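You operate a simulated robot arm through the tools that you are given. There is no shell and no other tool. Be economical: measure what you need, move in short steps, check, and stop when the job is done.

You are at the controls of a simulated two-armed robot. One attempt, no reset.

TASK
Load the tray with the lavender soap and both white rolled flannels; carry it two-handed to the hamper top. Set down upright: rolled flannel.

It is judged by the outcome, as a careful person would: the job done as asked, and still so three seconds after it is handed in. It fails if anything else is knocked over, pushed out of place, dropped, spilled or broken.

THE ROBOT
Two 6-joint arms with two-finger parallel grippers on one trunk, on a base that drives. Base frame: it is fixed to the floor where the robot stands at the start and does not move with it; the origin is under the middle of the robot, x ahead of it, y to its left, z up; the surface under the hand at the start is at about z = 860. Lengths are in mm, angles in rad, forces in N, time in s.
The left shoulder is at the start at [60, 187, 1172], the right one opposite. With the tool pointing down near the work surface each hand reaches from about 240 to 620 mm from the robot's upright axis, wherever it stands, measured 20 degrees to its own side. Places, roughly: inside of the guest tray [500, 300, 900]; rolled flannel (6x6x11 cm) [800, 200, 900]; top of the hamper [-800, -500, 600]. Payload 1.57 kg a hand.
The tool frame of a hand sits at the grasp point between the pads (the TCP): z along the fingers, y along the line on which they close. The tips reach 30 mm beyond it. Largest opening 110 mm; finger width 24, thickness 12; the body of the gripper, 48 by 112 mm, starts 78 mm behind the TCP.
Orientation is told as [roll, pitch, yaw] about the base's x, y, z axes, in that order, counted from this pose: with the fingers straight down and closing along the base's y, the tool's x points along the base's -x, its y along +y and its z along -z.

THE INTERFACE
- The arms move only by the tool arm_command. It takes "left_series", "right_series" or both (then of equal length, played together; a hand with none holds still); each is a list that holds one entry, the list of rows, each a list of 7 numbers: the shift along the tool's x, y, z in mm, then the turn, a rotation vector about the tool's x, y, z in rad, then the finger opening in mm, from 0 to 110. In form: [[[x, y, z, wx, wy, wz, jaw], ...]]. A call has 1 to 20 rows; each row is the pose to reach, as a shift and turn from the pose commanded when the call began, along the tool's axes at that moment. A row lasts 0.2 s, in which the tool goes at most 50 mm and 0.15 rad; a call with a longer step from one row to the next is refused whole, and so is a gripper value outside its range. Where a pose cannot be reached the arm comes as near as it can. A force on the tool above 40 N (or 10 N above the force at the start of the call, whichever is more), or a blocked arm, ends the call early, and 0.2 s more pass. The fingers move at their own pace (about 153 mm/s each) and stop on an object; they squeeze with about 22 N. The grip force told is the motor's: it shows also when the fingers shut on nothing. Time passes only in rows, and 0.2 s behind the last, so rows that repeat a pose let the fingers close. The reply holds the time, the measured pose of the TCP, the force on the tool along the base axes, the opening and the grip force, in the units named above and with some noise, with the torque about the TCP (base axes, N m) and any sound that the robot's microphone picked up.
- Cameras (640 x 400 px; columns grow to the right, rows downward): "scene" is now at [-14.6, -33.1, 1693.7]; the picture's right is [-0.60, -0.80, 0.00], its down [-0.74, 0.56, -0.36] and it looks along [0.29, -0.22, -0.93] (base axes); focal length 214 px, centre (320, 200). "left" rides on the left gripper at [70, -16, -141] in its tool frame; the picture's right is [0.23, 0.97, 0.00], its down [-0.86, 0.20, -0.48] and it looks along [-0.47, 0.11, 0.88] (tool axes); focal length 222 px, centre (320, 200). "right" rides on the right gripper at [70, 16, -141] in its tool frame; the picture's right is [-0.23, 0.97, 0.00], its down [-0.86, -0.20, -0.48] and it looks along [-0.47, -0.11, 0.88] (tool axes); focal length 222 px, centre (320, 200).
- capture(camera): a new picture of that camera. The clock stands still meanwhile.
- move_column(by): slides the trunk up (or, below 0, down) by that many mm; the arms and the scene camera ride with it, the base frame stays. It gives what a move gives, with no picture.
- roll_base(legs): drives the robot by 1 to 6 legs, each [ahead, left, turn to the left] in mm, mm and rad, along the robot's own axes; the way and the turn of a leg run together, so that a leg with both is an arc; at most 1500 mm and 3.142 rad a leg. The arms and the cameras ride along, it lands a little off, and it stops where it bumps. It gives what a move gives.
- pan_tilt(pan, tilt): turns the head with the scene camera to pan (to the left, within 1.501 rad either way) and tilt (down, from -0.506 to 1.204), counted from straight ahead of the robot. It gives what a move gives.
- probe_pixels(camera, pixels): for up to 12 pixels [column, row] of the newest picture of that camera ("zoom" is the newest enlarged one), the place [x, y, z] in the base frame of the surface seen there, good to about 3 mm. The clock stands still meanwhile.
- zoom(camera, box): a new picture of the part [left, top, right, bottom] of that camera's present view, enlarged. The clock stands still meanwhile.
- finish_job(): hands the job in; it is judged then, once.

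Work in short steps. Measure before you move; look again where a grasp or a placing could have gone wrong, and mend it. You have 80 turns and 78 pictures in all, those below and enlarged ones among them. Open the grippers and draw the arms clear of the work before you hand the job in, unless the task says otherwise; then end with one line.

The tools are called after "Call:" as name(argument=value, ...) on one line, values as JSON. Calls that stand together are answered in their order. arm_command: Moves the arms, as the interface text tells. Its arguments: {"type":"object","properties":{"left_series":{"type":"array","items":{"type":"array","items":{"type":"array","items":{"type":"number"}}}},"right_series":{"type":"array","items":{"type":"array","items":{"type":"array","items":{"type":"number"}}}}},"required":[]} The other tools are called the same way: move_column (by) slides the trunk up or down; roll_base (legs) drives the base; pan_tilt (pan, tilt) turns the head that bears the scene camera; capture (camera) takes a picture; probe_pixels (camera, pixels) gives the place of the surface under pixels of a picture; zoom (camera, box) takes an enlarged picture of a part of a camera's view; finish_job () hands the job in.

At the start:

```text
t: 0.0
left_tcp_pos: [401.4, 242.5, 1223.2]
left_tool_rot: [-0.001, 0.0, -0.001]
left_ft_force: [0.3, 0.2, 0.1]
left_torque: [0.03, -0.02, 0.0]
left_opening: 110.0
left_finger_force: 0.1
right_tcp_pos: [433.2, -60.0, 1155.8]
right_tool_rot: [0.0, 0.001, 0.0]
right_ft_force: [-0.6, 0.1, 1.2]
right_torque: [-0.01, 0.0, 0.02]
right_opening: 109.9
right_finger_force: 0.0
trunk travel left (down, up): [-800.0, 190.0]
robot x, y, heading: [-0.2, -0.5, -0.001]
head pan, tilt: [-0.649, 1.201]
```

scene: 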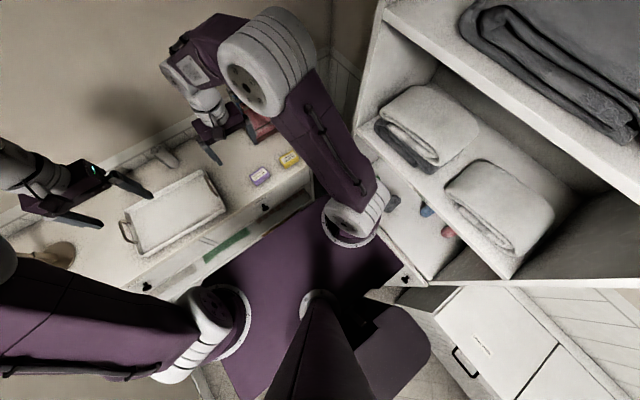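
right: 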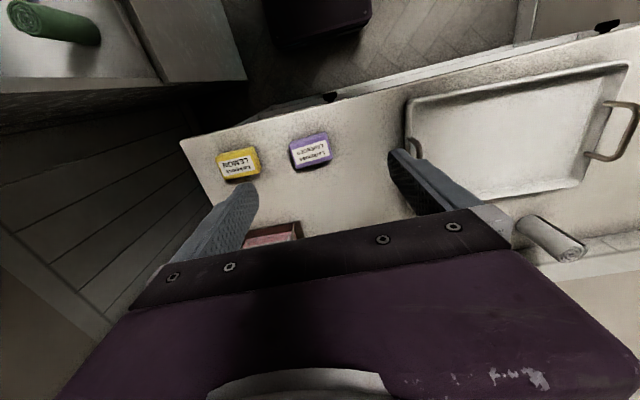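
left: 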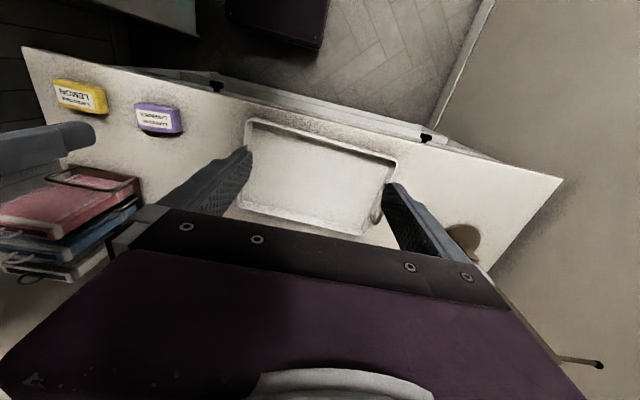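

The first pictures show the tray, the lavender (purple) soap, and one white roll behind the tray. I turn the head straight ahead to see the counter better.

Call:
pan_tilt(pan=0.2, tilt=0.8)

Call:
capture(camera="scene")

Call:
probe_pixels(camera="right", pixels=[[310, 150], [238, 163], [550, 238], [412, 97], [630, 65], [500, 130], [585, 185], [60, 25], [575, 250], [270, 235]])

```text
t: 1.2
left_tcp_pos: [401.9, 241.5, 1222.6]
left_tool_rot: [-0.002, -0.001, -0.001]
left_ft_force: [-0.1, -0.9, -0.8]
left_torque: [0.02, 0.01, 0.0]
left_opening: 109.9
left_finger_force: 0.0
right_tcp_pos: [434.8, -60.0, 1156.5]
right_tool_rot: [-0.001, 0.0, 0.0]
right_ft_force: [0.0, 0.3, -0.4]
right_torque: [0.04, -0.02, -0.03]
right_opening: 110.2
right_finger_force: 0.0
trunk travel left (down, up): [-800.0, 190.0]
robot x, y, heading: [-1.2, 0.9, 0.001]
head pan, tilt: [0.201, 0.799]
```

```text
74 pictures are left
```

scene: 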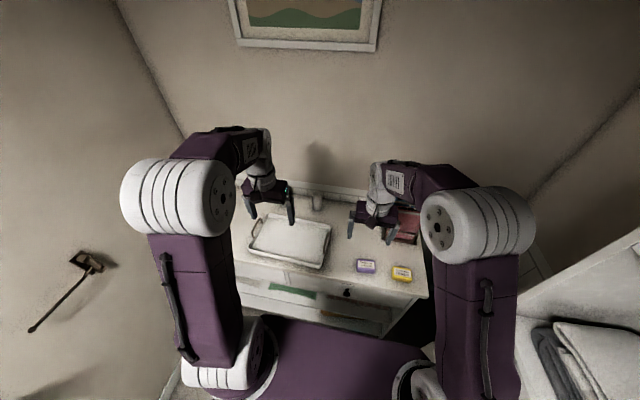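

```text
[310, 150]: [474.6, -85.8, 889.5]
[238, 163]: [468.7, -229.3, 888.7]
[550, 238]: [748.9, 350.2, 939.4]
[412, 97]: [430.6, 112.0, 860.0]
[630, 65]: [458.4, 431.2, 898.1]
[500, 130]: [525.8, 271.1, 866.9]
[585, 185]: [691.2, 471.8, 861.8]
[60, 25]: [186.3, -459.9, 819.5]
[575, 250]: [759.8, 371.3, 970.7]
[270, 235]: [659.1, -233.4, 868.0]
```

One upright roll is seen behind the tray, at about column 318, row 200. I zoom in on the counter for detail.

Call:
zoom(camera="scene", box=[220, 170, 440, 307])

Call:
zoom(camera="left", box=[0, 0, 640, 400])

```text
2.91 times, centred on (330, 238) of scene
```

zoom: 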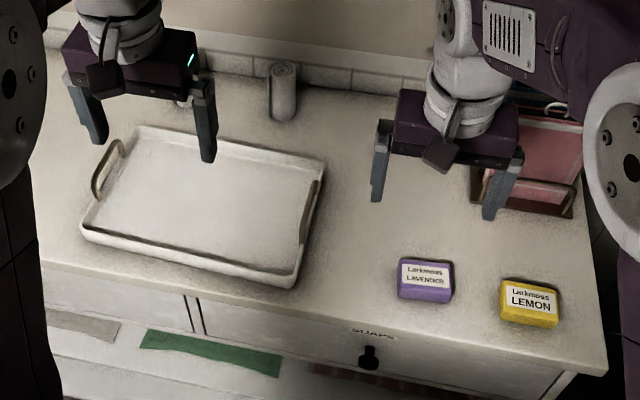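

```text
1.00 times, centred on (320, 200) of left (not enlarged: the box is as wide or as high as the picture)
```

zoom: 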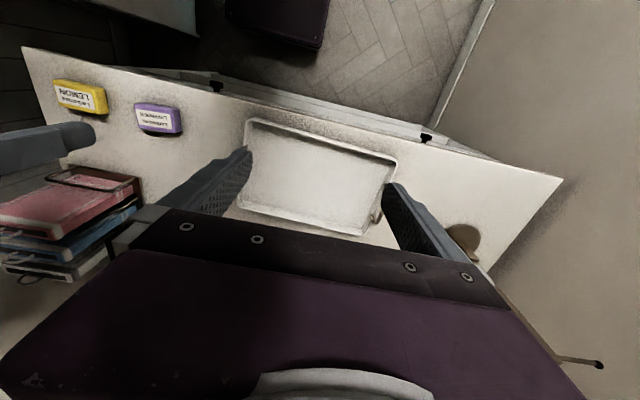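

Something white shows at about (183,100) in the zoom behind the left gripper, perhaps the second roll. I move the left hand to its own left and back, then look around, also to the right and towards the hamper.

Call:
arm_command(left_series=[[[40, 30, 0, 0, 0, 0, 110], [80, 60, 0, 0, 0, 0, 110], [120, 90, 0, 0, 0, 0, 110]]])

Call:
zoom(camera="scene", box=[220, 170, 440, 307])

Call:
pan_tilt(pan=-1.4, tilt=0.7)

Call:
capture(camera="scene")

```text
t: 2.0
left_tcp_pos: [281.0, 332.9, 1224.3]
left_tool_rot: [-0.001, -0.001, 0.0]
left_ft_force: [0.4, -1.3, 0.2]
left_torque: [-0.01, 0.01, 0.0]
left_opening: 109.9
left_finger_force: 0.0
right_tcp_pos: [435.6, -58.0, 1157.0]
right_tool_rot: [0.001, 0.0, 0.0]
right_ft_force: [0.0, -0.3, 0.5]
right_torque: [0.0, -0.02, 0.02]
right_opening: 109.9
right_finger_force: 0.0
trunk travel left (down, up): [-800.0, 190.0]
robot x, y, heading: [-2.3, -1.8, -0.002]
head pan, tilt: [0.201, 0.799]
```

```text
2.91 times, centred on (330, 238) of scene
```

zoom: 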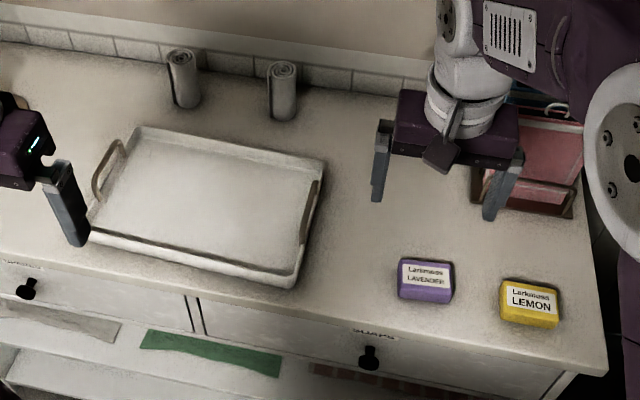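

```text
t: 3.6
left_tcp_pos: [284.0, 332.8, 1225.0]
left_tool_rot: [-0.003, -0.002, -0.002]
left_ft_force: [-0.3, 0.7, -0.2]
left_torque: [0.0, 0.03, 0.05]
left_opening: 110.1
left_finger_force: 0.0
right_tcp_pos: [434.5, -59.7, 1156.1]
right_tool_rot: [0.001, -0.001, -0.001]
right_ft_force: [0.5, 0.6, -0.4]
right_torque: [0.0, -0.03, 0.02]
right_opening: 110.0
right_finger_force: 0.0
trunk travel left (down, up): [-800.0, 190.0]
robot x, y, heading: [0.1, -1.4, 0.004]
head pan, tilt: [-1.4, 0.7]
```

```text
70 pictures are left
```

scene: 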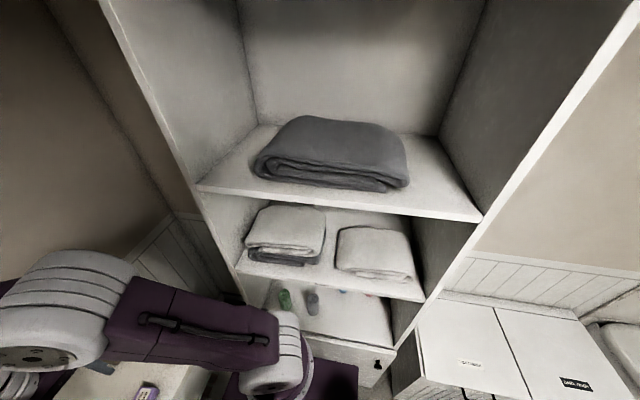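

Both white rolls stand upright at the back, near zoom (183,80) and (283,90). I turn back to measure the counter.

Call:
pan_tilt(pan=0.3, tilt=0.9)

Call:
zoom(camera="scene", box=[230, 110, 430, 235])

```text
t: 5.4
left_tcp_pos: [283.8, 330.6, 1224.5]
left_tool_rot: [0.0, -0.002, 0.001]
left_ft_force: [-0.1, -0.5, 0.0]
left_torque: [-0.04, 0.02, -0.02]
left_opening: 110.1
left_finger_force: 0.2
right_tcp_pos: [434.9, -60.0, 1156.8]
right_tool_rot: [0.0, 0.0, 0.0]
right_ft_force: [0.2, 0.1, 0.4]
right_torque: [0.01, 0.01, 0.0]
right_opening: 109.9
right_finger_force: 0.1
trunk travel left (down, up): [-800.0, 190.0]
robot x, y, heading: [1.5, -0.7, 0.003]
head pan, tilt: [0.3, 0.901]
```

```text
3.20 times, centred on (330, 172) of scene
```

zoom: 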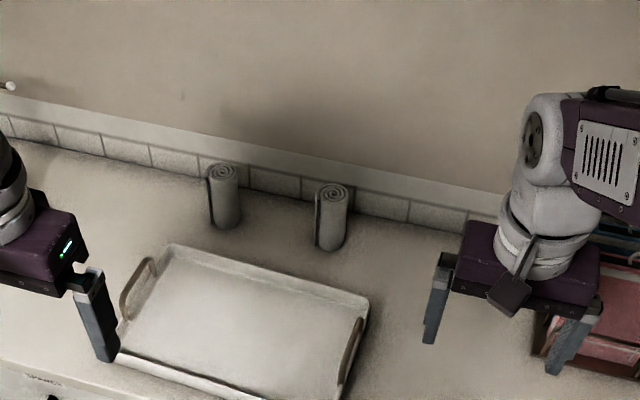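

Rolls' tops are at (222,170) and (331,190). I probe rolls and tray features.

Call:
probe_pixels(camera="zoom", pixels=[[222, 172], [331, 192], [228, 200], [333, 225], [175, 245], [368, 298], [240, 310], [145, 268], [358, 330], [335, 398], [130, 290], [280, 150]])

Call:
zoom(camera="scene", box=[230, 160, 430, 285])

```text
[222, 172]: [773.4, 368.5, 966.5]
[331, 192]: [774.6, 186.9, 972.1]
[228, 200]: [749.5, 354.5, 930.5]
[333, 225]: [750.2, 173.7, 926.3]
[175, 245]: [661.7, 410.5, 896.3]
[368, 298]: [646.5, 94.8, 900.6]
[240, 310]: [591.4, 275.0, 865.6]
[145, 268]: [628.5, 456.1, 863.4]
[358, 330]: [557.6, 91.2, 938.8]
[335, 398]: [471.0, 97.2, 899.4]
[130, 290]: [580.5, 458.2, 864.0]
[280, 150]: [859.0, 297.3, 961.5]
```

```text
3.20 times, centred on (330, 222) of scene
```

zoom: 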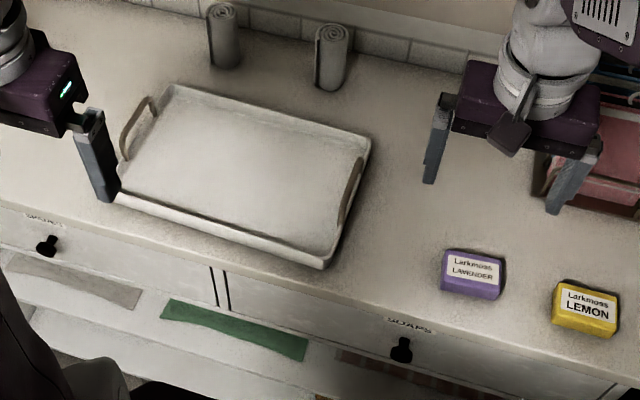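

Call:
probe_pixels(camera="zoom", pixels=[[174, 86], [370, 138], [325, 265], [118, 197], [349, 185], [355, 160], [342, 218], [151, 100], [124, 135], [122, 160], [470, 275], [330, 250]])

Call:
capture(camera="left")

Call:
zoom(camera="right", box=[380, 30, 640, 220])

```text
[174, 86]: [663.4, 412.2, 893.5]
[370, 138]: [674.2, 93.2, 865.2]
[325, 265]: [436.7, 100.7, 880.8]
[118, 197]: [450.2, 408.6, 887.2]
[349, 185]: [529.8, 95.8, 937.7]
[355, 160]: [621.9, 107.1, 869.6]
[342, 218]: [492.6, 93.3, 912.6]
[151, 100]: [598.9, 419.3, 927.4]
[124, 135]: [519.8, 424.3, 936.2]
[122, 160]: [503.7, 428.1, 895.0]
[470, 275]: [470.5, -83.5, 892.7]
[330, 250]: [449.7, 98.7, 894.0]
```

```text
67 pictures are left
```

left: 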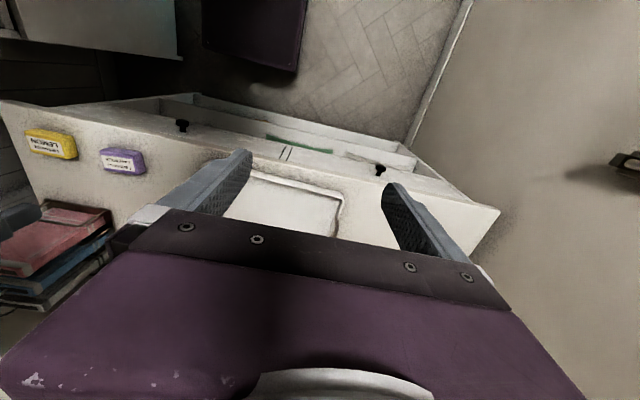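

```text
2.11 times, centred on (510, 125) of right
```

zoom: 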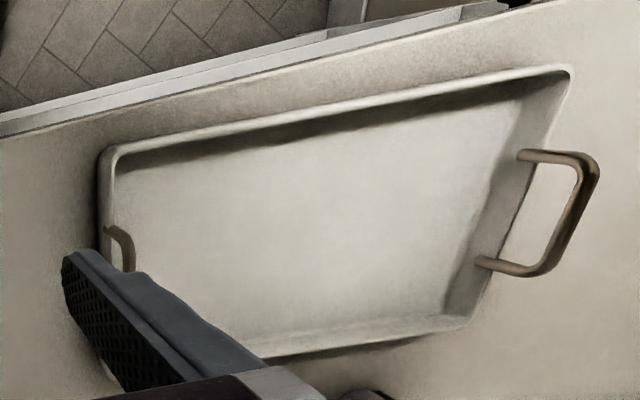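

The tray spans about x 447–663, y 95–412, handles arched up to z 938. The rolls at x≈775 need me closer, so I look down at the gap between base and counter.

Call:
pan_tilt(pan=0, tilt=1.2)

Call:
capture(camera="scene")

```text
t: 6.2
left_tcp_pos: [283.9, 332.5, 1224.6]
left_tool_rot: [-0.002, -0.002, 0.0]
left_ft_force: [-0.5, 0.0, -0.1]
left_torque: [-0.02, 0.03, 0.0]
left_opening: 110.0
left_finger_force: 0.0
right_tcp_pos: [433.9, -60.2, 1156.7]
right_tool_rot: [0.001, 0.001, -0.001]
right_ft_force: [-0.4, 0.6, -0.3]
right_torque: [0.03, 0.02, -0.04]
right_opening: 110.3
right_finger_force: 0.0
trunk travel left (down, up): [-800.0, 190.0]
robot x, y, heading: [0.9, -0.3, 0.001]
head pan, tilt: [0.0, 1.201]
```

```text
65 pictures are left
```

scene: 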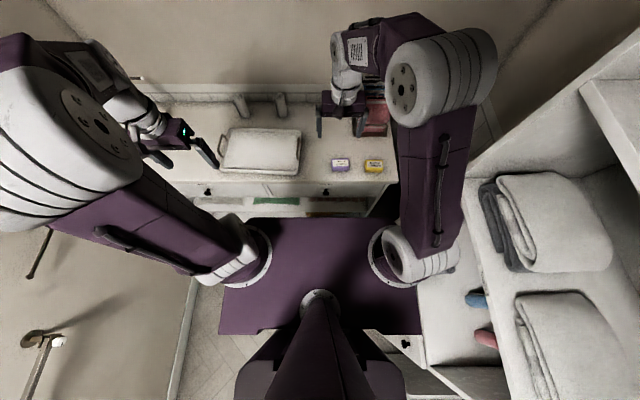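

Call:
probe_pixels(camera="scene", pixels=[[320, 182], [320, 192], [315, 210], [315, 222], [225, 175], [245, 225], [390, 225], [360, 240], [405, 345], [425, 370], [210, 300], [470, 330]])

Call:
zoom(camera="scene", box=[200, 90, 420, 227])

```text
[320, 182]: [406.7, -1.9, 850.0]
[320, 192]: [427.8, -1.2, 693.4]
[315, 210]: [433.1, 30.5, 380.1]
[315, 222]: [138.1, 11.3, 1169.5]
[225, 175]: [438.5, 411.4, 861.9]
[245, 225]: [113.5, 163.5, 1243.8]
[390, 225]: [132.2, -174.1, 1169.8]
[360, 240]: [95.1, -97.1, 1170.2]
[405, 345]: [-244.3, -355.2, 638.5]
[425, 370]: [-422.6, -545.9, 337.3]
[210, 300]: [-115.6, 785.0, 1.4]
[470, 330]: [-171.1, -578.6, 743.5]
```

```text
2.91 times, centred on (310, 158) of scene
```

zoom: 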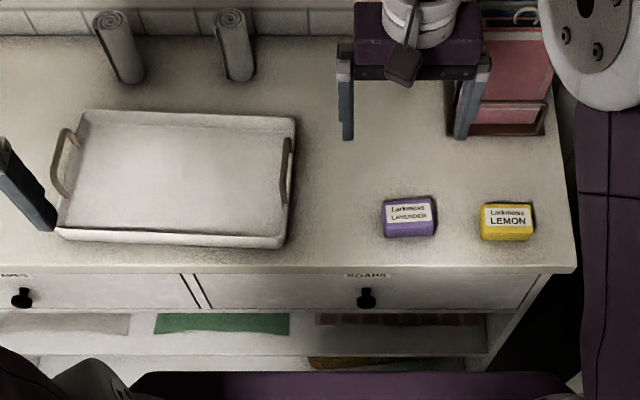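

Counter front is at x≈407; there's room to drive a little ahead. I drive 80 mm ahead, arms being high above everything.

Call:
roll_base(legs=[[80, 0, 0]])

Call:
arm_command(left_series=[[[-40, 0, 0, 0, -0.13, 0, 110], [-80, 0, 0, 0, -0.26, 0, 110], [-120, 0, 0, 0, -0.39, 0, 110], [-160, 0, 0, 0, -0.52, 0, 110], [-200, 0, 0, 0, -0.65, 0, 110], [-240, 0, 0, 0, -0.78, 0, 110], [-270, 0, 40, 0, -0.85, 0, 110]]])

```text
t: 7.2
left_tcp_pos: [357.8, 332.9, 1225.9]
left_tool_rot: [-0.002, -0.005, 0.001]
left_ft_force: [-0.5, -0.3, 0.6]
left_torque: [0.02, -0.04, 0.02]
left_opening: 110.3
left_finger_force: 0.0
right_tcp_pos: [510.7, -58.7, 1157.2]
right_tool_rot: [0.0, -0.003, 0.001]
right_ft_force: [-0.9, 1.0, -0.1]
right_torque: [0.02, -0.06, 0.01]
right_opening: 109.9
right_finger_force: 0.0
trunk travel left (down, up): [-800.0, 190.0]
robot x, y, heading: [79.6, -1.8, 0.0]
head pan, tilt: [0.0, 1.201]
```

```text
t: 8.8
left_tcp_pos: [635.6, 334.4, 1183.5]
left_tool_rot: [-0.003, -0.848, 0.005]
left_ft_force: [0.1, -0.1, 0.5]
left_torque: [0.01, 0.01, 0.01]
left_opening: 109.9
left_finger_force: 0.1
right_tcp_pos: [517.9, -57.8, 1155.7]
right_tool_rot: [0.0, 0.002, 0.002]
right_ft_force: [0.1, 0.5, 0.6]
right_torque: [0.0, 0.04, 0.0]
right_opening: 109.9
right_finger_force: 0.0
trunk travel left (down, up): [-800.0, 190.0]
robot x, y, heading: [82.2, -0.3, 0.003]
head pan, tilt: [0.0, 1.201]
```

The tilt works. I look from the left hand and the head to measure the rolls exactly.

Call:
capture(camera="left")

Call:
pan_tilt(pan=0.35, tilt=0.95)

Call:
capture(camera="scene")

```text
63 pictures are left
```

left: 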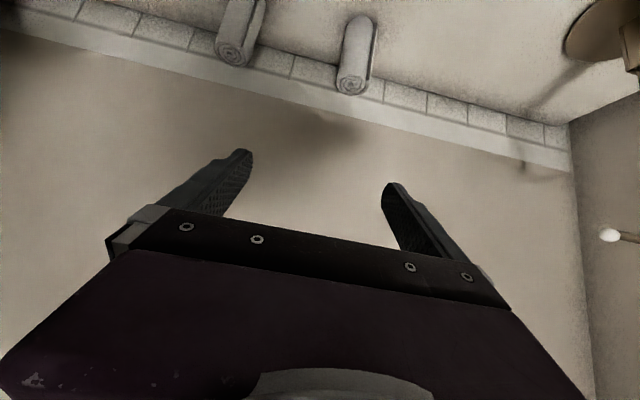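

```text
t: 9.7
left_tcp_pos: [633.6, 332.0, 1185.4]
left_tool_rot: [0.0, -0.852, 0.003]
left_ft_force: [1.2, 0.2, -0.8]
left_torque: [-0.02, -0.02, 0.0]
left_opening: 110.1
left_finger_force: 0.1
right_tcp_pos: [513.9, -59.0, 1156.4]
right_tool_rot: [0.0, 0.0, 0.001]
right_ft_force: [0.3, 0.3, 0.4]
right_torque: [0.01, 0.0, 0.04]
right_opening: 109.9
right_finger_force: 0.0
trunk travel left (down, up): [-800.0, 190.0]
robot x, y, heading: [79.8, 3.6, 0.001]
head pan, tilt: [0.351, 0.949]
```

```text
62 pictures are left
```

scene: 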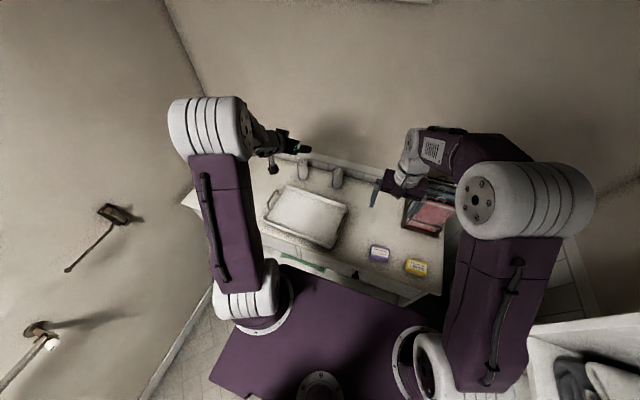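

In the left picture the roll tops sit at (352,83) and (235,52); I probe those and edges.

Call:
probe_pixels(camera="left", pixels=[[352, 83], [338, 82], [367, 85], [352, 92], [352, 76], [235, 52], [219, 48], [249, 56], [233, 62], [238, 43], [360, 40], [242, 20]])

Call:
zoom(camera="left", box=[200, 0, 400, 125])

```text
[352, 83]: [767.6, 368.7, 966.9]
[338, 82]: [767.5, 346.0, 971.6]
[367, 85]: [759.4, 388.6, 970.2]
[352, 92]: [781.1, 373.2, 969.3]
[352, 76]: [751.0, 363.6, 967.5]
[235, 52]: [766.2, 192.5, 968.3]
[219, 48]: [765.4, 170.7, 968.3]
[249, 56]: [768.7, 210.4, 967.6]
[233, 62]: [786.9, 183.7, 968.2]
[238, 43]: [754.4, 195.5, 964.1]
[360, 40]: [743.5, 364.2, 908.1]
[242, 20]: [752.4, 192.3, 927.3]
```

```text
3.20 times, centred on (300, 62) of left
```

zoom: 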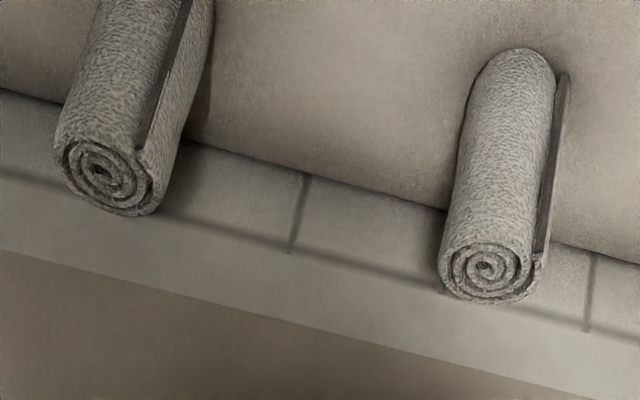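

Roll A centre ≈ (767,368), roll B ≈ (767,191), tops ≈ 969. I go to the pre-grasp point 130 mm back along the fingers from roll A.

Call:
arm_command(left_series=[[[26, 9, 34, 0, 0, 0, 110], [52, 17, 68, 0, 0, 0, 110], [78, 26, 102, 0, 0, 0, 110], [104, 34, 136, 0, 0, 0, 110], [104, 34, 136, 0, 0, 0, 110]]])

Call:
capture(camera="left")

```text
t: 10.9
left_tcp_pos: [665.4, 366.9, 1017.6]
left_tool_rot: [-0.002, -0.852, 0.002]
left_ft_force: [0.4, 0.1, 0.2]
left_torque: [-0.01, -0.02, 0.05]
left_opening: 109.9
left_finger_force: 0.0
right_tcp_pos: [513.6, -60.5, 1156.6]
right_tool_rot: [0.0, -0.001, 0.003]
right_ft_force: [0.4, 0.9, -0.1]
right_torque: [0.02, 0.01, 0.0]
right_opening: 110.2
right_finger_force: 0.0
trunk travel left (down, up): [-800.0, 190.0]
robot x, y, heading: [78.8, -2.1, -0.001]
head pan, tilt: [0.351, 0.949]
```

```text
60 pictures are left
```

left: 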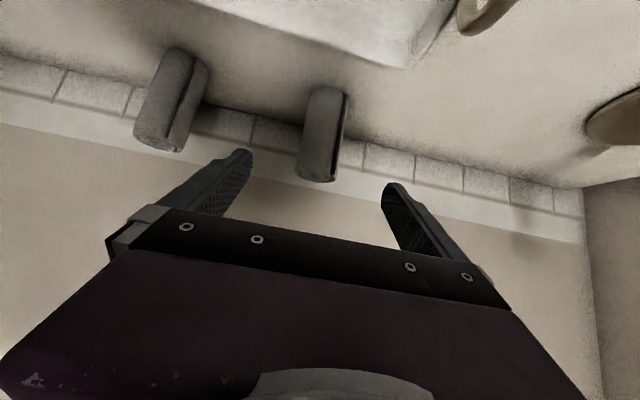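

Roll A (320,135) lies centred between the fingers. I go forward 132 mm and close.

Call:
arm_command(left_series=[[[0, 1, 35, 0, 0, 0, 110], [0, 1, 70, 0, 0, 0, 110], [0, 1, 105, 0, 0, 0, 110], [0, 1, 132, 0, 0, 0, 110], [0, 1, 132, 0, 0, 0, 110], [0, 1, 132, 0, 0, 0, 50], [0, 1, 132, 0, 0, 0, 40], [0, 1, 132, 0, 0, 0, 40]]])

Call:
capture(camera="left")

```text
t: 12.7
left_tcp_pos: [765.5, 367.0, 928.8]
left_tool_rot: [-0.001, -0.85, 0.002]
left_ft_force: [0.9, -0.1, 1.4]
left_torque: [-0.01, -0.02, -0.01]
left_opening: 53.8
left_finger_force: 22.5
right_tcp_pos: [515.2, -58.6, 1156.5]
right_tool_rot: [-0.001, 0.0, 0.002]
right_ft_force: [0.3, -0.7, 0.2]
right_torque: [0.02, 0.01, -0.04]
right_opening: 110.2
right_finger_force: 0.0
trunk travel left (down, up): [-800.0, 190.0]
robot x, y, heading: [80.6, 2.9, -0.002]
head pan, tilt: [0.351, 0.949]
```

```text
59 pictures are left
```

left: 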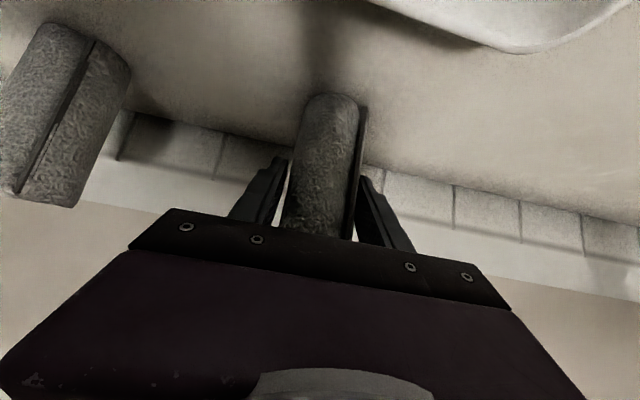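

Roll A is gripped (53.8 mm, 22.5 N). I lift 75 mm and bring it over the tray at (555,330).

Call:
arm_command(left_series=[[[-28, 0, -25, 0, 0, 0, 40], [-56, 0, -50, 0, 0, 0, 40], [-29, -7, -81, 0, 0, 0, 40], [-1, -15, -113, 0, 0, 0, 40], [27, -22, -144, 0, 0, 0, 40], [55, -30, -176, 0, 0, 0, 40], [82, -37, -207, 0, 0, 0, 40], [82, -37, -207, 0, 0, 0, 40], [82, -37, -207, 0, 0, 0, 40]]])

Call:
capture(camera="left")

```text
t: 14.7
left_tcp_pos: [578.9, 349.1, 1019.8]
left_tool_rot: [-0.032, -0.841, 0.019]
left_ft_force: [0.5, 0.1, -1.2]
left_torque: [0.04, -0.01, 0.02]
left_opening: 53.9
left_finger_force: 22.0
left hand out of reach, approached as far as the arm can: row 6, 7, 8, 9
right_tcp_pos: [514.6, -59.1, 1155.6]
right_tool_rot: [-0.001, 0.0, 0.003]
right_ft_force: [-0.4, -0.7, -0.9]
right_torque: [0.03, 0.04, 0.03]
right_opening: 109.8
right_finger_force: 0.1
trunk travel left (down, up): [-800.0, 190.0]
robot x, y, heading: [79.4, 0.7, 0.002]
head pan, tilt: [0.351, 0.949]
```

```text
58 pictures are left
```

left: 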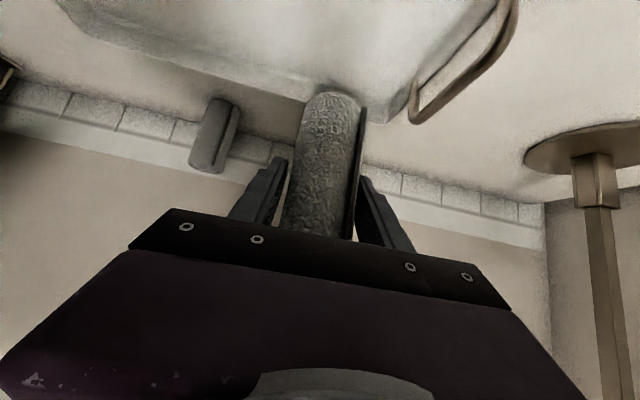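

The arm is folded to its limit near x=579. I drive back 80 mm so the place target is in comfortable reach.

Call:
roll_base(legs=[[-80, 0, 0]])

Call:
arm_command(left_series=[[[0, 0, 0, 0, 0, 0, 40]]])

```text
t: 15.7
left_tcp_pos: [503.3, 348.5, 1018.9]
left_tool_rot: [-0.031, -0.837, 0.016]
left_ft_force: [-0.1, 0.0, -0.9]
left_torque: [-0.01, 0.02, 0.01]
left_opening: 53.8
left_finger_force: 21.9
right_tcp_pos: [437.9, -60.1, 1154.7]
right_tool_rot: [-0.002, 0.006, 0.0]
right_ft_force: [-0.6, 0.1, -0.3]
right_torque: [0.0, 0.03, -0.01]
right_opening: 110.0
right_finger_force: 0.1
trunk travel left (down, up): [-800.0, 190.0]
robot x, y, heading: [-3.0, -0.8, 0.007]
head pan, tilt: [0.351, 0.949]
```

```text
t: 16.1
left_tcp_pos: [502.0, 347.1, 1019.7]
left_tool_rot: [-0.031, -0.84, 0.018]
left_ft_force: [-0.4, -0.1, -0.6]
left_torque: [-0.02, 0.03, 0.0]
left_opening: 53.8
left_finger_force: 22.0
right_tcp_pos: [435.1, -60.0, 1155.4]
right_tool_rot: [-0.001, 0.002, -0.001]
right_ft_force: [1.1, -0.2, -1.0]
right_torque: [-0.01, 0.03, 0.0]
right_opening: 109.9
right_finger_force: 0.0
trunk travel left (down, up): [-800.0, 190.0]
robot x, y, heading: [3.3, 0.2, 0.001]
head pan, tilt: [0.351, 0.949]
```

The commanded reference is uncertain after the reach limit, so I make a modest move forward and read the result.

Call:
arm_command(left_series=[[[-17, -8, 19, 0, 0, 0, 40], [-33, -15, 38, 0, 0, 0, 40], [-33, -15, 38, 0, 0, 0, 40]]])

```text
t: 16.9
left_tcp_pos: [550.4, 333.1, 1020.0]
left_tool_rot: [-0.031, -0.84, 0.017]
left_ft_force: [0.0, 0.2, -1.0]
left_torque: [0.01, 0.01, 0.02]
left_opening: 53.8
left_finger_force: 22.2
right_tcp_pos: [435.1, -59.4, 1156.9]
right_tool_rot: [0.0, 0.0, -0.001]
right_ft_force: [0.1, -1.4, 0.7]
right_torque: [-0.01, -0.05, -0.01]
right_opening: 110.2
right_finger_force: 0.0
trunk travel left (down, up): [-800.0, 190.0]
robot x, y, heading: [1.7, 2.1, -0.004]
head pan, tilt: [0.351, 0.949]
```

The frame is re-based at the real pose. I straighten the small rotation error and lower to z≈938.

Call:
arm_command(left_series=[[[15, 0, 14, -0.018, -0.01, 0.011, 40], [29, 0, 28, -0.018, -0.01, 0.011, 40], [43, 0, 42, -0.018, -0.01, 0.011, 40], [58, 0, 56, -0.018, -0.01, 0.011, 40], [59, 0, 57, -0.018, -0.01, 0.011, 40], [59, 0, 57, -0.018, -0.01, 0.011, 40]]])

Call:
capture(camera="left")

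```text
t: 18.3
left_tcp_pos: [561.3, 336.5, 943.3]
left_tool_rot: [-0.014, -0.849, 0.009]
left_ft_force: [-0.2, -0.4, -0.7]
left_torque: [-0.02, 0.0, 0.01]
left_opening: 53.8
left_finger_force: 21.8
left hand out of reach, approached as far as the arm can: row 3, 4, 5, 6
right_tcp_pos: [434.6, -60.2, 1157.0]
right_tool_rot: [0.001, -0.002, 0.0]
right_ft_force: [-0.9, -0.6, -0.5]
right_torque: [-0.01, 0.01, -0.01]
right_opening: 110.0
right_finger_force: 0.0
trunk travel left (down, up): [-800.0, 190.0]
robot x, y, heading: [1.3, 0.5, -0.002]
head pan, tilt: [0.351, 0.949]
```

```text
57 pictures are left
```

left: 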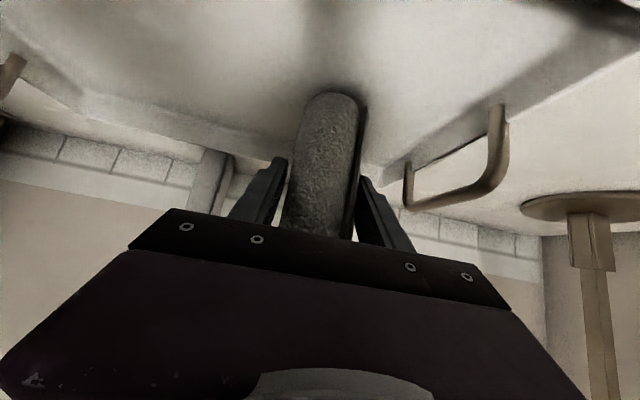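

Near the limit again, but tilt is true. I lower the last 7 mm with the trunk.

Call:
move_column(by=-7)

Call:
arm_command(left_series=[[[0, 0, 0, 0, 0, 0, 40]]])

```text
t: 18.9
left_tcp_pos: [563.9, 337.2, 936.5]
left_tool_rot: [-0.016, -0.849, 0.008]
left_ft_force: [-0.4, -0.1, -0.7]
left_torque: [0.01, 0.02, 0.0]
left_opening: 53.8
left_finger_force: 22.3
right_tcp_pos: [435.0, -60.3, 1149.3]
right_tool_rot: [0.001, 0.0, -0.001]
right_ft_force: [0.5, -0.2, -0.3]
right_torque: [-0.01, 0.0, -0.02]
right_opening: 110.0
right_finger_force: 0.2
trunk travel left (down, up): [-793.0, 197.0]
robot x, y, heading: [-1.4, 2.7, 0.001]
head pan, tilt: [0.351, 0.949]
```

```text
t: 19.3
left_tcp_pos: [562.8, 336.3, 935.6]
left_tool_rot: [-0.017, -0.849, 0.009]
left_ft_force: [-0.3, 0.6, -1.2]
left_torque: [0.0, 0.01, -0.01]
left_opening: 53.7
left_finger_force: 22.0
right_tcp_pos: [435.6, -59.5, 1150.1]
right_tool_rot: [0.0, 0.0, 0.0]
right_ft_force: [-0.6, 0.2, 0.3]
right_torque: [-0.02, 0.01, -0.01]
right_opening: 109.9
right_finger_force: 0.1
trunk travel left (down, up): [-793.0, 197.0]
robot x, y, heading: [1.4, -3.5, -0.003]
head pan, tilt: [0.351, 0.949]
```

No contact force yet; 2 mm more by the trunk, then check.

Call:
move_column(by=-2)

Call:
zoom(camera="left", box=[220, 60, 440, 197])

```text
t: 19.8
left_tcp_pos: [563.3, 336.7, 936.2]
left_tool_rot: [-0.013, -0.851, 0.007]
left_ft_force: [0.8, 1.0, 4.5]
left_torque: [0.15, -0.04, -0.02]
left_opening: 53.6
left_finger_force: 21.9
right_tcp_pos: [433.5, -60.5, 1147.3]
right_tool_rot: [0.0, 0.001, -0.001]
right_ft_force: [-0.7, 0.0, -0.4]
right_torque: [0.02, 0.02, -0.01]
right_opening: 110.0
right_finger_force: 0.1
trunk travel left (down, up): [-791.0, 199.0]
robot x, y, heading: [-2.2, -2.9, -0.0]
head pan, tilt: [0.351, 0.949]
```

```text
2.91 times, centred on (330, 128) of left
```

zoom: 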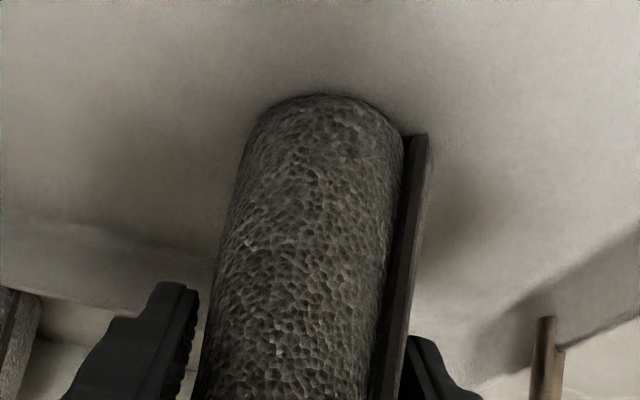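

Contact shows (≈+5 N). I open to 85 mm and raise the trunk straight up.

Call:
arm_command(left_series=[[[0, 0, 0, 0, 0, 0, 60], [0, 0, 0, 0, 0, 0, 85], [0, 0, 0, 0, 0, 0, 85]]])

Call:
move_column(by=109)

Call:
capture(camera="left")

Call:
capture(camera="scene")

```text
t: 20.6
left_tcp_pos: [562.4, 337.1, 934.3]
left_tool_rot: [-0.017, -0.849, 0.008]
left_ft_force: [0.0, 0.4, 0.1]
left_torque: [0.03, 0.0, -0.04]
left_opening: 85.1
left_finger_force: 0.0
right_tcp_pos: [435.3, -58.8, 1146.5]
right_tool_rot: [0.002, 0.001, -0.001]
right_ft_force: [0.9, 0.4, 1.0]
right_torque: [0.0, -0.01, -0.02]
right_opening: 109.9
right_finger_force: 0.2
trunk travel left (down, up): [-791.0, 199.0]
robot x, y, heading: [3.1, 1.4, 0.004]
head pan, tilt: [0.351, 0.949]
```

```text
t: 22.0
left_tcp_pos: [561.1, 335.9, 1043.3]
left_tool_rot: [-0.014, -0.848, 0.009]
left_ft_force: [0.0, 0.3, -0.2]
left_torque: [0.03, -0.01, 0.01]
left_opening: 84.8
left_finger_force: 0.1
right_tcp_pos: [435.7, -58.5, 1256.5]
right_tool_rot: [-0.001, 0.001, 0.0]
right_ft_force: [0.6, -0.3, 0.0]
right_torque: [0.01, 0.0, 0.04]
right_opening: 109.9
right_finger_force: 0.1
trunk travel left (down, up): [-900.0, 90.0]
robot x, y, heading: [1.6, 1.2, -0.001]
head pan, tilt: [0.351, 0.949]
```

```text
55 pictures are left
```

left: 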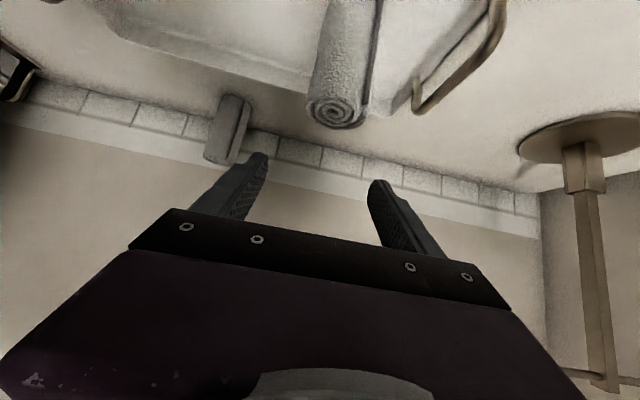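

```text
54 pictures are left
```

scene: 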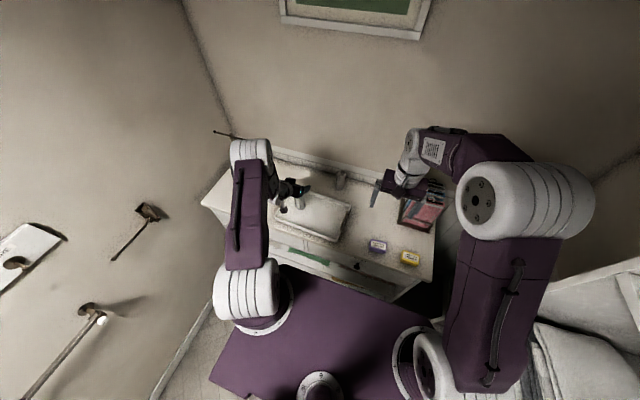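

Roll A stands on the tray. I drive ahead 80 mm again for roll B.

Call:
roll_base(legs=[[80, 0, 0]])

Call:
arm_command(left_series=[[[0, -36, 0, -0.004, 0, 0.003, 110], [0, -72, 0, -0.008, 0, 0.006, 110], [0, -108, 0, -0.01, 0, 0.008, 110], [2, -145, 39, -0.01, 0, 0.008, 110], [2, -145, 39, -0.01, 0, 0.008, 110]]])

Call:
capture(camera="left")

```text
t: 23.1
left_tcp_pos: [635.2, 337.3, 1047.8]
left_tool_rot: [-0.016, -0.853, 0.009]
left_ft_force: [-0.1, 0.3, 0.2]
left_torque: [-0.01, -0.03, 0.02]
left_opening: 84.8
left_finger_force: 0.0
right_tcp_pos: [507.6, -60.7, 1259.0]
right_tool_rot: [-0.001, -0.005, 0.0]
right_ft_force: [-0.6, -0.2, 0.2]
right_torque: [-0.01, -0.05, -0.03]
right_opening: 110.0
right_finger_force: 0.0
trunk travel left (down, up): [-900.0, 90.0]
robot x, y, heading: [84.6, -3.2, -0.003]
head pan, tilt: [0.351, 0.949]
```

```text
refused: row 4 steps farther than a row can; nothing moved
```

```text
53 pictures are left
```

left: 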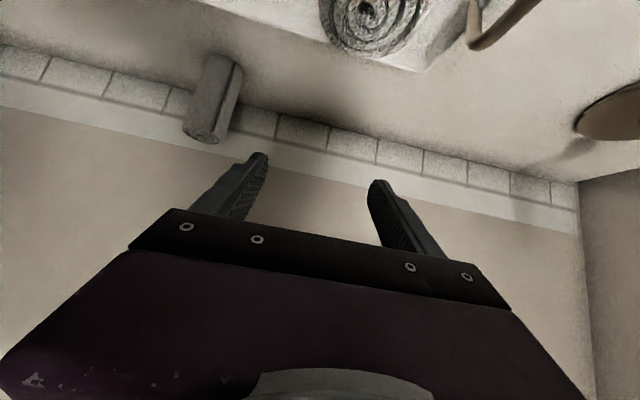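

The step was too long, so I replay it with shorter rows.

Call:
arm_command(left_series=[[[0, -36, 0, -0.004, 0, 0.003, 110], [0, -72, 0, -0.008, 0, 0.006, 110], [0, -108, 0, -0.01, 0, 0.008, 110], [2, -146, 20, -0.01, 0, 0.008, 110], [2, -146, 40, -0.01, 0, 0.008, 110], [2, -146, 40, -0.01, 0, 0.008, 110]]])

Call:
capture(camera="left")

```text
t: 24.5
left_tcp_pos: [684.7, 232.4, 1020.0]
left_tool_rot: [-0.06, -0.837, 0.015]
left_ft_force: [0.2, 0.1, 0.2]
left_torque: [-0.01, -0.03, 0.02]
left_opening: 110.1
left_finger_force: 0.1
left hand out of reach, approached as far as the arm can: row 1, 2, 3, 4, 5, 6
right_tcp_pos: [514.1, -60.1, 1255.7]
right_tool_rot: [0.0, 0.0, 0.001]
right_ft_force: [0.4, 0.1, -0.6]
right_torque: [0.01, -0.02, 0.01]
right_opening: 109.9
right_finger_force: 0.0
trunk travel left (down, up): [-900.0, 90.0]
robot x, y, heading: [86.0, 1.1, -0.003]
head pan, tilt: [0.351, 0.949]
```

```text
52 pictures are left
```

left: 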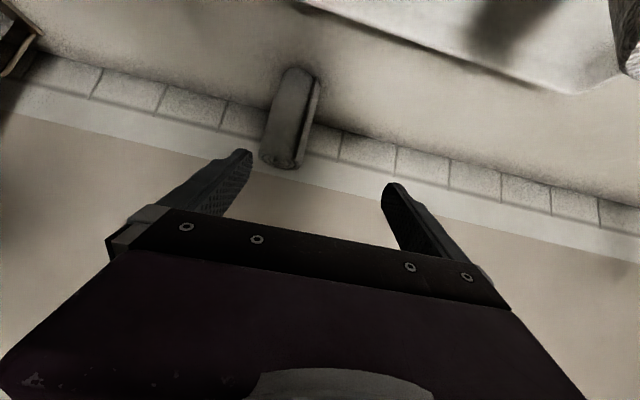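

The arm is too folded for this lateral spot. I drive back 30 mm and retry the remaining offset.

Call:
roll_base(legs=[[-30, 0, 0]])

Call:
arm_command(left_series=[[[-6, -20, 10, -0.02, 0, 0.005, 110], [-12, -41, 32, -0.04, -0.013, 0.01, 110], [-6, -41, 52, -0.04, -0.013, 0.01, 110], [-6, -41, 52, -0.04, -0.013, 0.01, 110]]])

```text
t: 25.3
left_tcp_pos: [661.8, 233.2, 1014.5]
left_tool_rot: [-0.058, -0.83, 0.015]
left_ft_force: [1.3, -1.6, 0.0]
left_torque: [0.0, 0.01, 0.01]
left_opening: 109.8
left_finger_force: 0.1
right_tcp_pos: [492.5, -59.4, 1254.7]
right_tool_rot: [0.0, 0.006, 0.0]
right_ft_force: [0.0, 0.1, -0.1]
right_torque: [0.0, 0.08, -0.02]
right_opening: 110.1
right_finger_force: 0.1
trunk travel left (down, up): [-900.0, 90.0]
robot x, y, heading: [52.0, 2.0, -0.001]
head pan, tilt: [0.351, 0.949]
```

```text
t: 26.3
left_tcp_pos: [690.6, 233.0, 993.3]
left_tool_rot: [-0.011, -0.852, -0.032]
left_ft_force: [-0.3, 0.0, 0.1]
left_torque: [0.0, 0.03, -0.01]
left_opening: 110.1
left_finger_force: 0.0
left hand out of reach, approached as far as the arm can: row 1, 2, 3, 4
right_tcp_pos: [484.3, -60.2, 1255.9]
right_tool_rot: [-0.001, -0.001, -0.001]
right_ft_force: [-0.4, 0.7, 0.6]
right_torque: [0.0, -0.01, -0.02]
right_opening: 109.9
right_finger_force: 0.0
trunk travel left (down, up): [-900.0, 90.0]
robot x, y, heading: [45.6, -0.8, -0.002]
head pan, tilt: [0.351, 0.949]
```

The hand cannot go further right from here; turning the robot slightly right would put roll B in front of the left arm. I check the clearance of the right elbow to the shelves first.

Call:
capture(camera="scene")

Call:
probe_pixels(camera="scene", pixels=[[500, 210], [570, 170], [590, 220], [540, 250], [600, 280], [560, 330], [635, 262], [425, 215], [470, 300]])

```text
51 pictures are left
```

scene: 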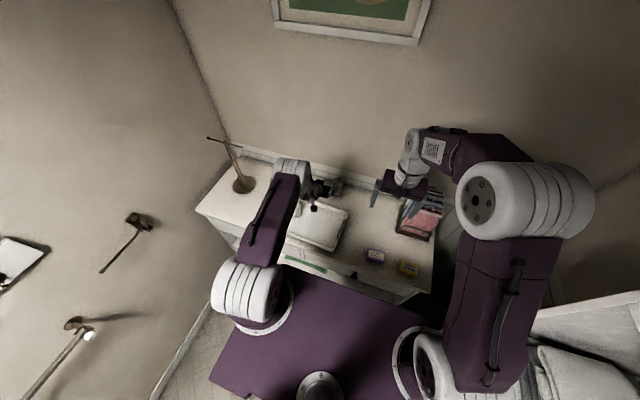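

```text
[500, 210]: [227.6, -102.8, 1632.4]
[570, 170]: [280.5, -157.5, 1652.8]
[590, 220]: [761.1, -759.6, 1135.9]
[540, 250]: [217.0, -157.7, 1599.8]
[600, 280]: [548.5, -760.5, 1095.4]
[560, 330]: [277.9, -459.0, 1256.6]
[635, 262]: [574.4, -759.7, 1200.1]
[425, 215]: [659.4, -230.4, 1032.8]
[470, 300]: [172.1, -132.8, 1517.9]
```

The right elbow is well clear (y≈-200 against a panel at y -459). I raise the trunk 80 mm and turn right 0.18 rad.

Call:
move_column(by=80)

Call:
roll_base(legs=[[0, 0, -0.18]])

```text
t: 27.5
left_tcp_pos: [690.8, 233.8, 1072.7]
left_tool_rot: [-0.012, -0.849, -0.034]
left_ft_force: [-0.1, 0.4, -0.5]
left_torque: [0.0, -0.02, 0.02]
left_opening: 110.2
left_finger_force: 0.0
right_tcp_pos: [485.1, -59.7, 1336.9]
right_tool_rot: [0.0, 0.0, 0.0]
right_ft_force: [0.5, 0.7, 0.0]
right_torque: [0.03, 0.01, -0.01]
right_opening: 109.9
right_finger_force: 0.0
trunk travel left (down, up): [-980.0, 10.0]
robot x, y, heading: [50.9, -0.1, -0.001]
head pan, tilt: [0.351, 0.949]
```

```text
t: 28.6
left_tcp_pos: [723.1, 116.3, 1072.3]
left_tool_rot: [-0.014, -0.851, -0.212]
left_ft_force: [1.2, -0.3, 0.0]
left_torque: [0.01, 0.01, -0.04]
left_opening: 110.0
left_finger_force: 0.1
right_tcp_pos: [467.3, -133.8, 1335.4]
right_tool_rot: [-0.003, 0.001, -0.181]
right_ft_force: [-0.8, 0.7, 0.0]
right_torque: [-0.05, 0.01, 0.03]
right_opening: 109.9
right_finger_force: 0.0
trunk travel left (down, up): [-980.0, 10.0]
robot x, y, heading: [51.1, 3.4, -0.184]
head pan, tilt: [0.351, 0.949]
```

Now roll B sits ahead-left of the shoulder. I move the hand to above the pre-grasp point (686,208) and then lower by the trunk.

Call:
arm_command(left_series=[[[12, 27, -14, -0.014, 0, 0, 110], [24, 55, -28, -0.014, 0, 0, 110], [37, 82, -42, -0.014, 0, 0, 110], [37, 82, -42, -0.014, 0, 0, 110]]])

Call:
move_column(by=-70)

Call:
capture(camera="left")

```text
t: 29.6
left_tcp_pos: [686.0, 207.5, 1071.4]
left_tool_rot: [0.001, -0.848, -0.214]
left_ft_force: [-0.1, 1.1, 0.7]
left_torque: [0.01, 0.01, -0.01]
left_opening: 110.2
left_finger_force: 0.1
right_tcp_pos: [467.6, -137.3, 1336.6]
right_tool_rot: [0.002, 0.001, -0.18]
right_ft_force: [-0.4, -0.3, -0.5]
right_torque: [0.0, 0.01, -0.03]
right_opening: 109.8
right_finger_force: 0.0
trunk travel left (down, up): [-980.0, 10.0]
robot x, y, heading: [53.0, 0.9, -0.181]
head pan, tilt: [0.351, 0.949]
```

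```text
t: 30.6
left_tcp_pos: [687.0, 209.3, 1001.5]
left_tool_rot: [-0.001, -0.849, -0.212]
left_ft_force: [0.2, 0.1, -0.3]
left_torque: [-0.02, 0.0, 0.0]
left_opening: 110.0
left_finger_force: 0.1
right_tcp_pos: [467.1, -136.5, 1266.1]
right_tool_rot: [0.001, 0.001, -0.181]
right_ft_force: [-0.3, 0.0, 1.0]
right_torque: [-0.03, 0.01, 0.0]
right_opening: 110.3
right_finger_force: 0.0
trunk travel left (down, up): [-910.0, 80.0]
robot x, y, heading: [45.9, -2.2, -0.18]
head pan, tilt: [0.351, 0.949]
```

```text
50 pictures are left
```

left: 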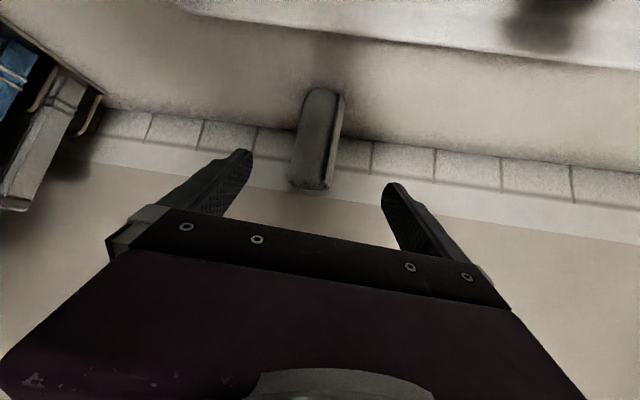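

Roll B (315,140) is well centred. I go forward 110 mm and close.

Call:
arm_command(left_series=[[[0, 0, 37, 0, 0, 0, 110], [0, 0, 74, 0, 0, 0, 110], [0, 0, 109, 0, 0, 0, 110], [0, 0, 109, 0, 0, 0, 110], [0, 0, 109, 0, 0, 0, 50], [0, 0, 109, 0, 0, 0, 40], [0, 0, 109, 0, 0, 0, 40]]])

Call:
capture(camera="left")

```text
t: 32.2
left_tcp_pos: [765.3, 189.9, 928.0]
left_tool_rot: [0.002, -0.848, -0.209]
left_ft_force: [0.0, 0.0, -0.8]
left_torque: [-0.03, 0.02, 0.0]
left_opening: 53.3
left_finger_force: 21.5
right_tcp_pos: [469.0, -137.4, 1265.6]
right_tool_rot: [0.001, -0.002, -0.18]
right_ft_force: [0.2, 0.1, -0.1]
right_torque: [0.03, -0.02, -0.02]
right_opening: 109.9
right_finger_force: 0.1
trunk travel left (down, up): [-910.0, 80.0]
robot x, y, heading: [52.0, 4.0, -0.178]
head pan, tilt: [0.351, 0.949]
```

```text
49 pictures are left
```

left: 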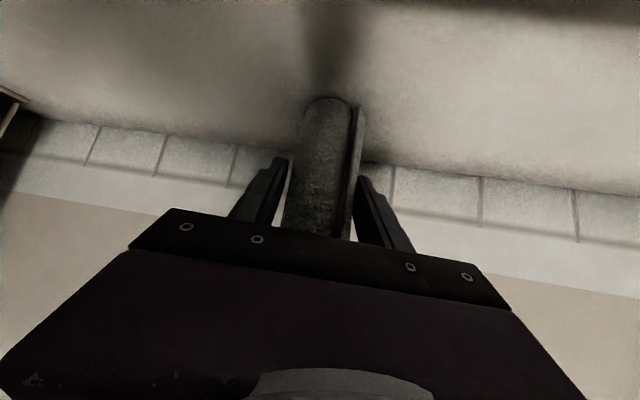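

Roll B gripped. I lift 75 mm by the trunk, then back the base 213 mm, which carries it straight to about (555,225).

Call:
move_column(by=75)

Call:
roll_base(legs=[[-213, -3, 0]])

Call:
capture(camera="left")

Call:
capture(camera="scene")

```text
t: 33.4
left_tcp_pos: [764.7, 190.7, 1002.8]
left_tool_rot: [0.002, -0.847, -0.21]
left_ft_force: [0.1, 0.4, -0.7]
left_torque: [-0.01, 0.0, 0.0]
left_opening: 53.4
left_finger_force: 22.3
right_tcp_pos: [467.7, -137.2, 1341.3]
right_tool_rot: [0.0, 0.0, -0.18]
right_ft_force: [-0.1, 0.3, -0.4]
right_torque: [-0.02, 0.03, -0.04]
right_opening: 110.1
right_finger_force: 0.1
trunk travel left (down, up): [-985.0, 5.0]
robot x, y, heading: [49.3, -0.5, -0.178]
head pan, tilt: [0.351, 0.949]
```

```text
t: 35.0
left_tcp_pos: [555.8, 225.0, 1002.2]
left_tool_rot: [0.002, -0.846, -0.212]
left_ft_force: [0.1, -0.2, -1.4]
left_torque: [0.03, 0.01, 0.0]
left_opening: 53.6
left_finger_force: 22.4
right_tcp_pos: [258.7, -102.3, 1340.0]
right_tool_rot: [0.001, 0.004, -0.18]
right_ft_force: [0.3, 0.2, 0.8]
right_torque: [0.02, 0.04, 0.02]
right_opening: 110.1
right_finger_force: 0.0
trunk travel left (down, up): [-985.0, 5.0]
robot x, y, heading: [-161.4, 38.5, -0.18]
head pan, tilt: [0.351, 0.949]
```

```text
48 pictures are left
```

left: 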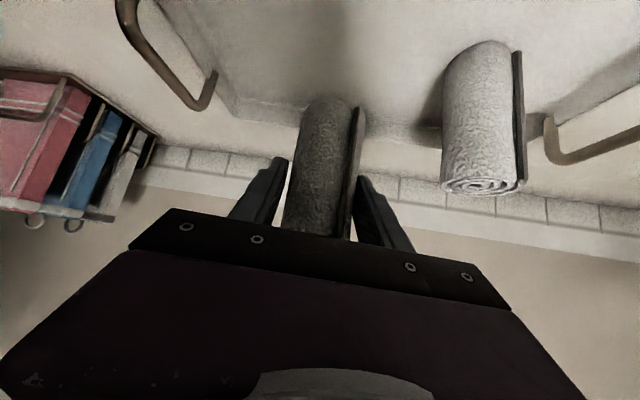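

```text
47 pictures are left
```

scene: 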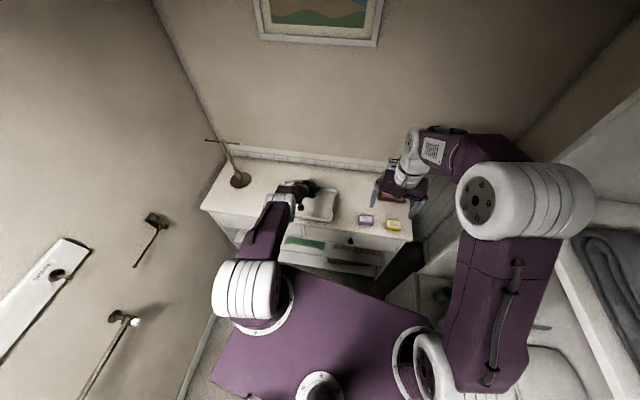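

It is over the tray beside roll A. I lower 67 mm by the trunk and check force.

Call:
move_column(by=-66)

Call:
move_column(by=-2)

```text
t: 36.1
left_tcp_pos: [552.9, 225.2, 938.5]
left_tool_rot: [0.001, -0.85, -0.213]
left_ft_force: [0.6, 0.1, -0.9]
left_torque: [-0.01, 0.01, -0.03]
left_opening: 53.3
left_finger_force: 22.4
right_tcp_pos: [252.8, -100.8, 1274.7]
right_tool_rot: [0.0, 0.001, -0.182]
right_ft_force: [-0.3, -0.1, 0.5]
right_torque: [0.01, 0.01, 0.0]
right_opening: 110.0
right_finger_force: 0.0
trunk travel left (down, up): [-919.0, 71.0]
robot x, y, heading: [-160.6, 38.7, -0.178]
head pan, tilt: [0.351, 0.949]
```

```text
t: 36.6
left_tcp_pos: [552.1, 225.6, 936.9]
left_tool_rot: [0.0, -0.849, -0.213]
left_ft_force: [0.2, 0.5, -0.8]
left_torque: [-0.01, -0.02, 0.0]
left_opening: 53.5
left_finger_force: 22.2
right_tcp_pos: [254.4, -101.8, 1273.1]
right_tool_rot: [0.002, 0.0, -0.183]
right_ft_force: [-0.3, 0.3, -0.2]
right_torque: [0.02, -0.01, 0.0]
right_opening: 109.9
right_finger_force: 0.1
trunk travel left (down, up): [-917.0, 73.0]
robot x, y, heading: [-167.4, 36.1, -0.18]
head pan, tilt: [0.351, 0.949]
```

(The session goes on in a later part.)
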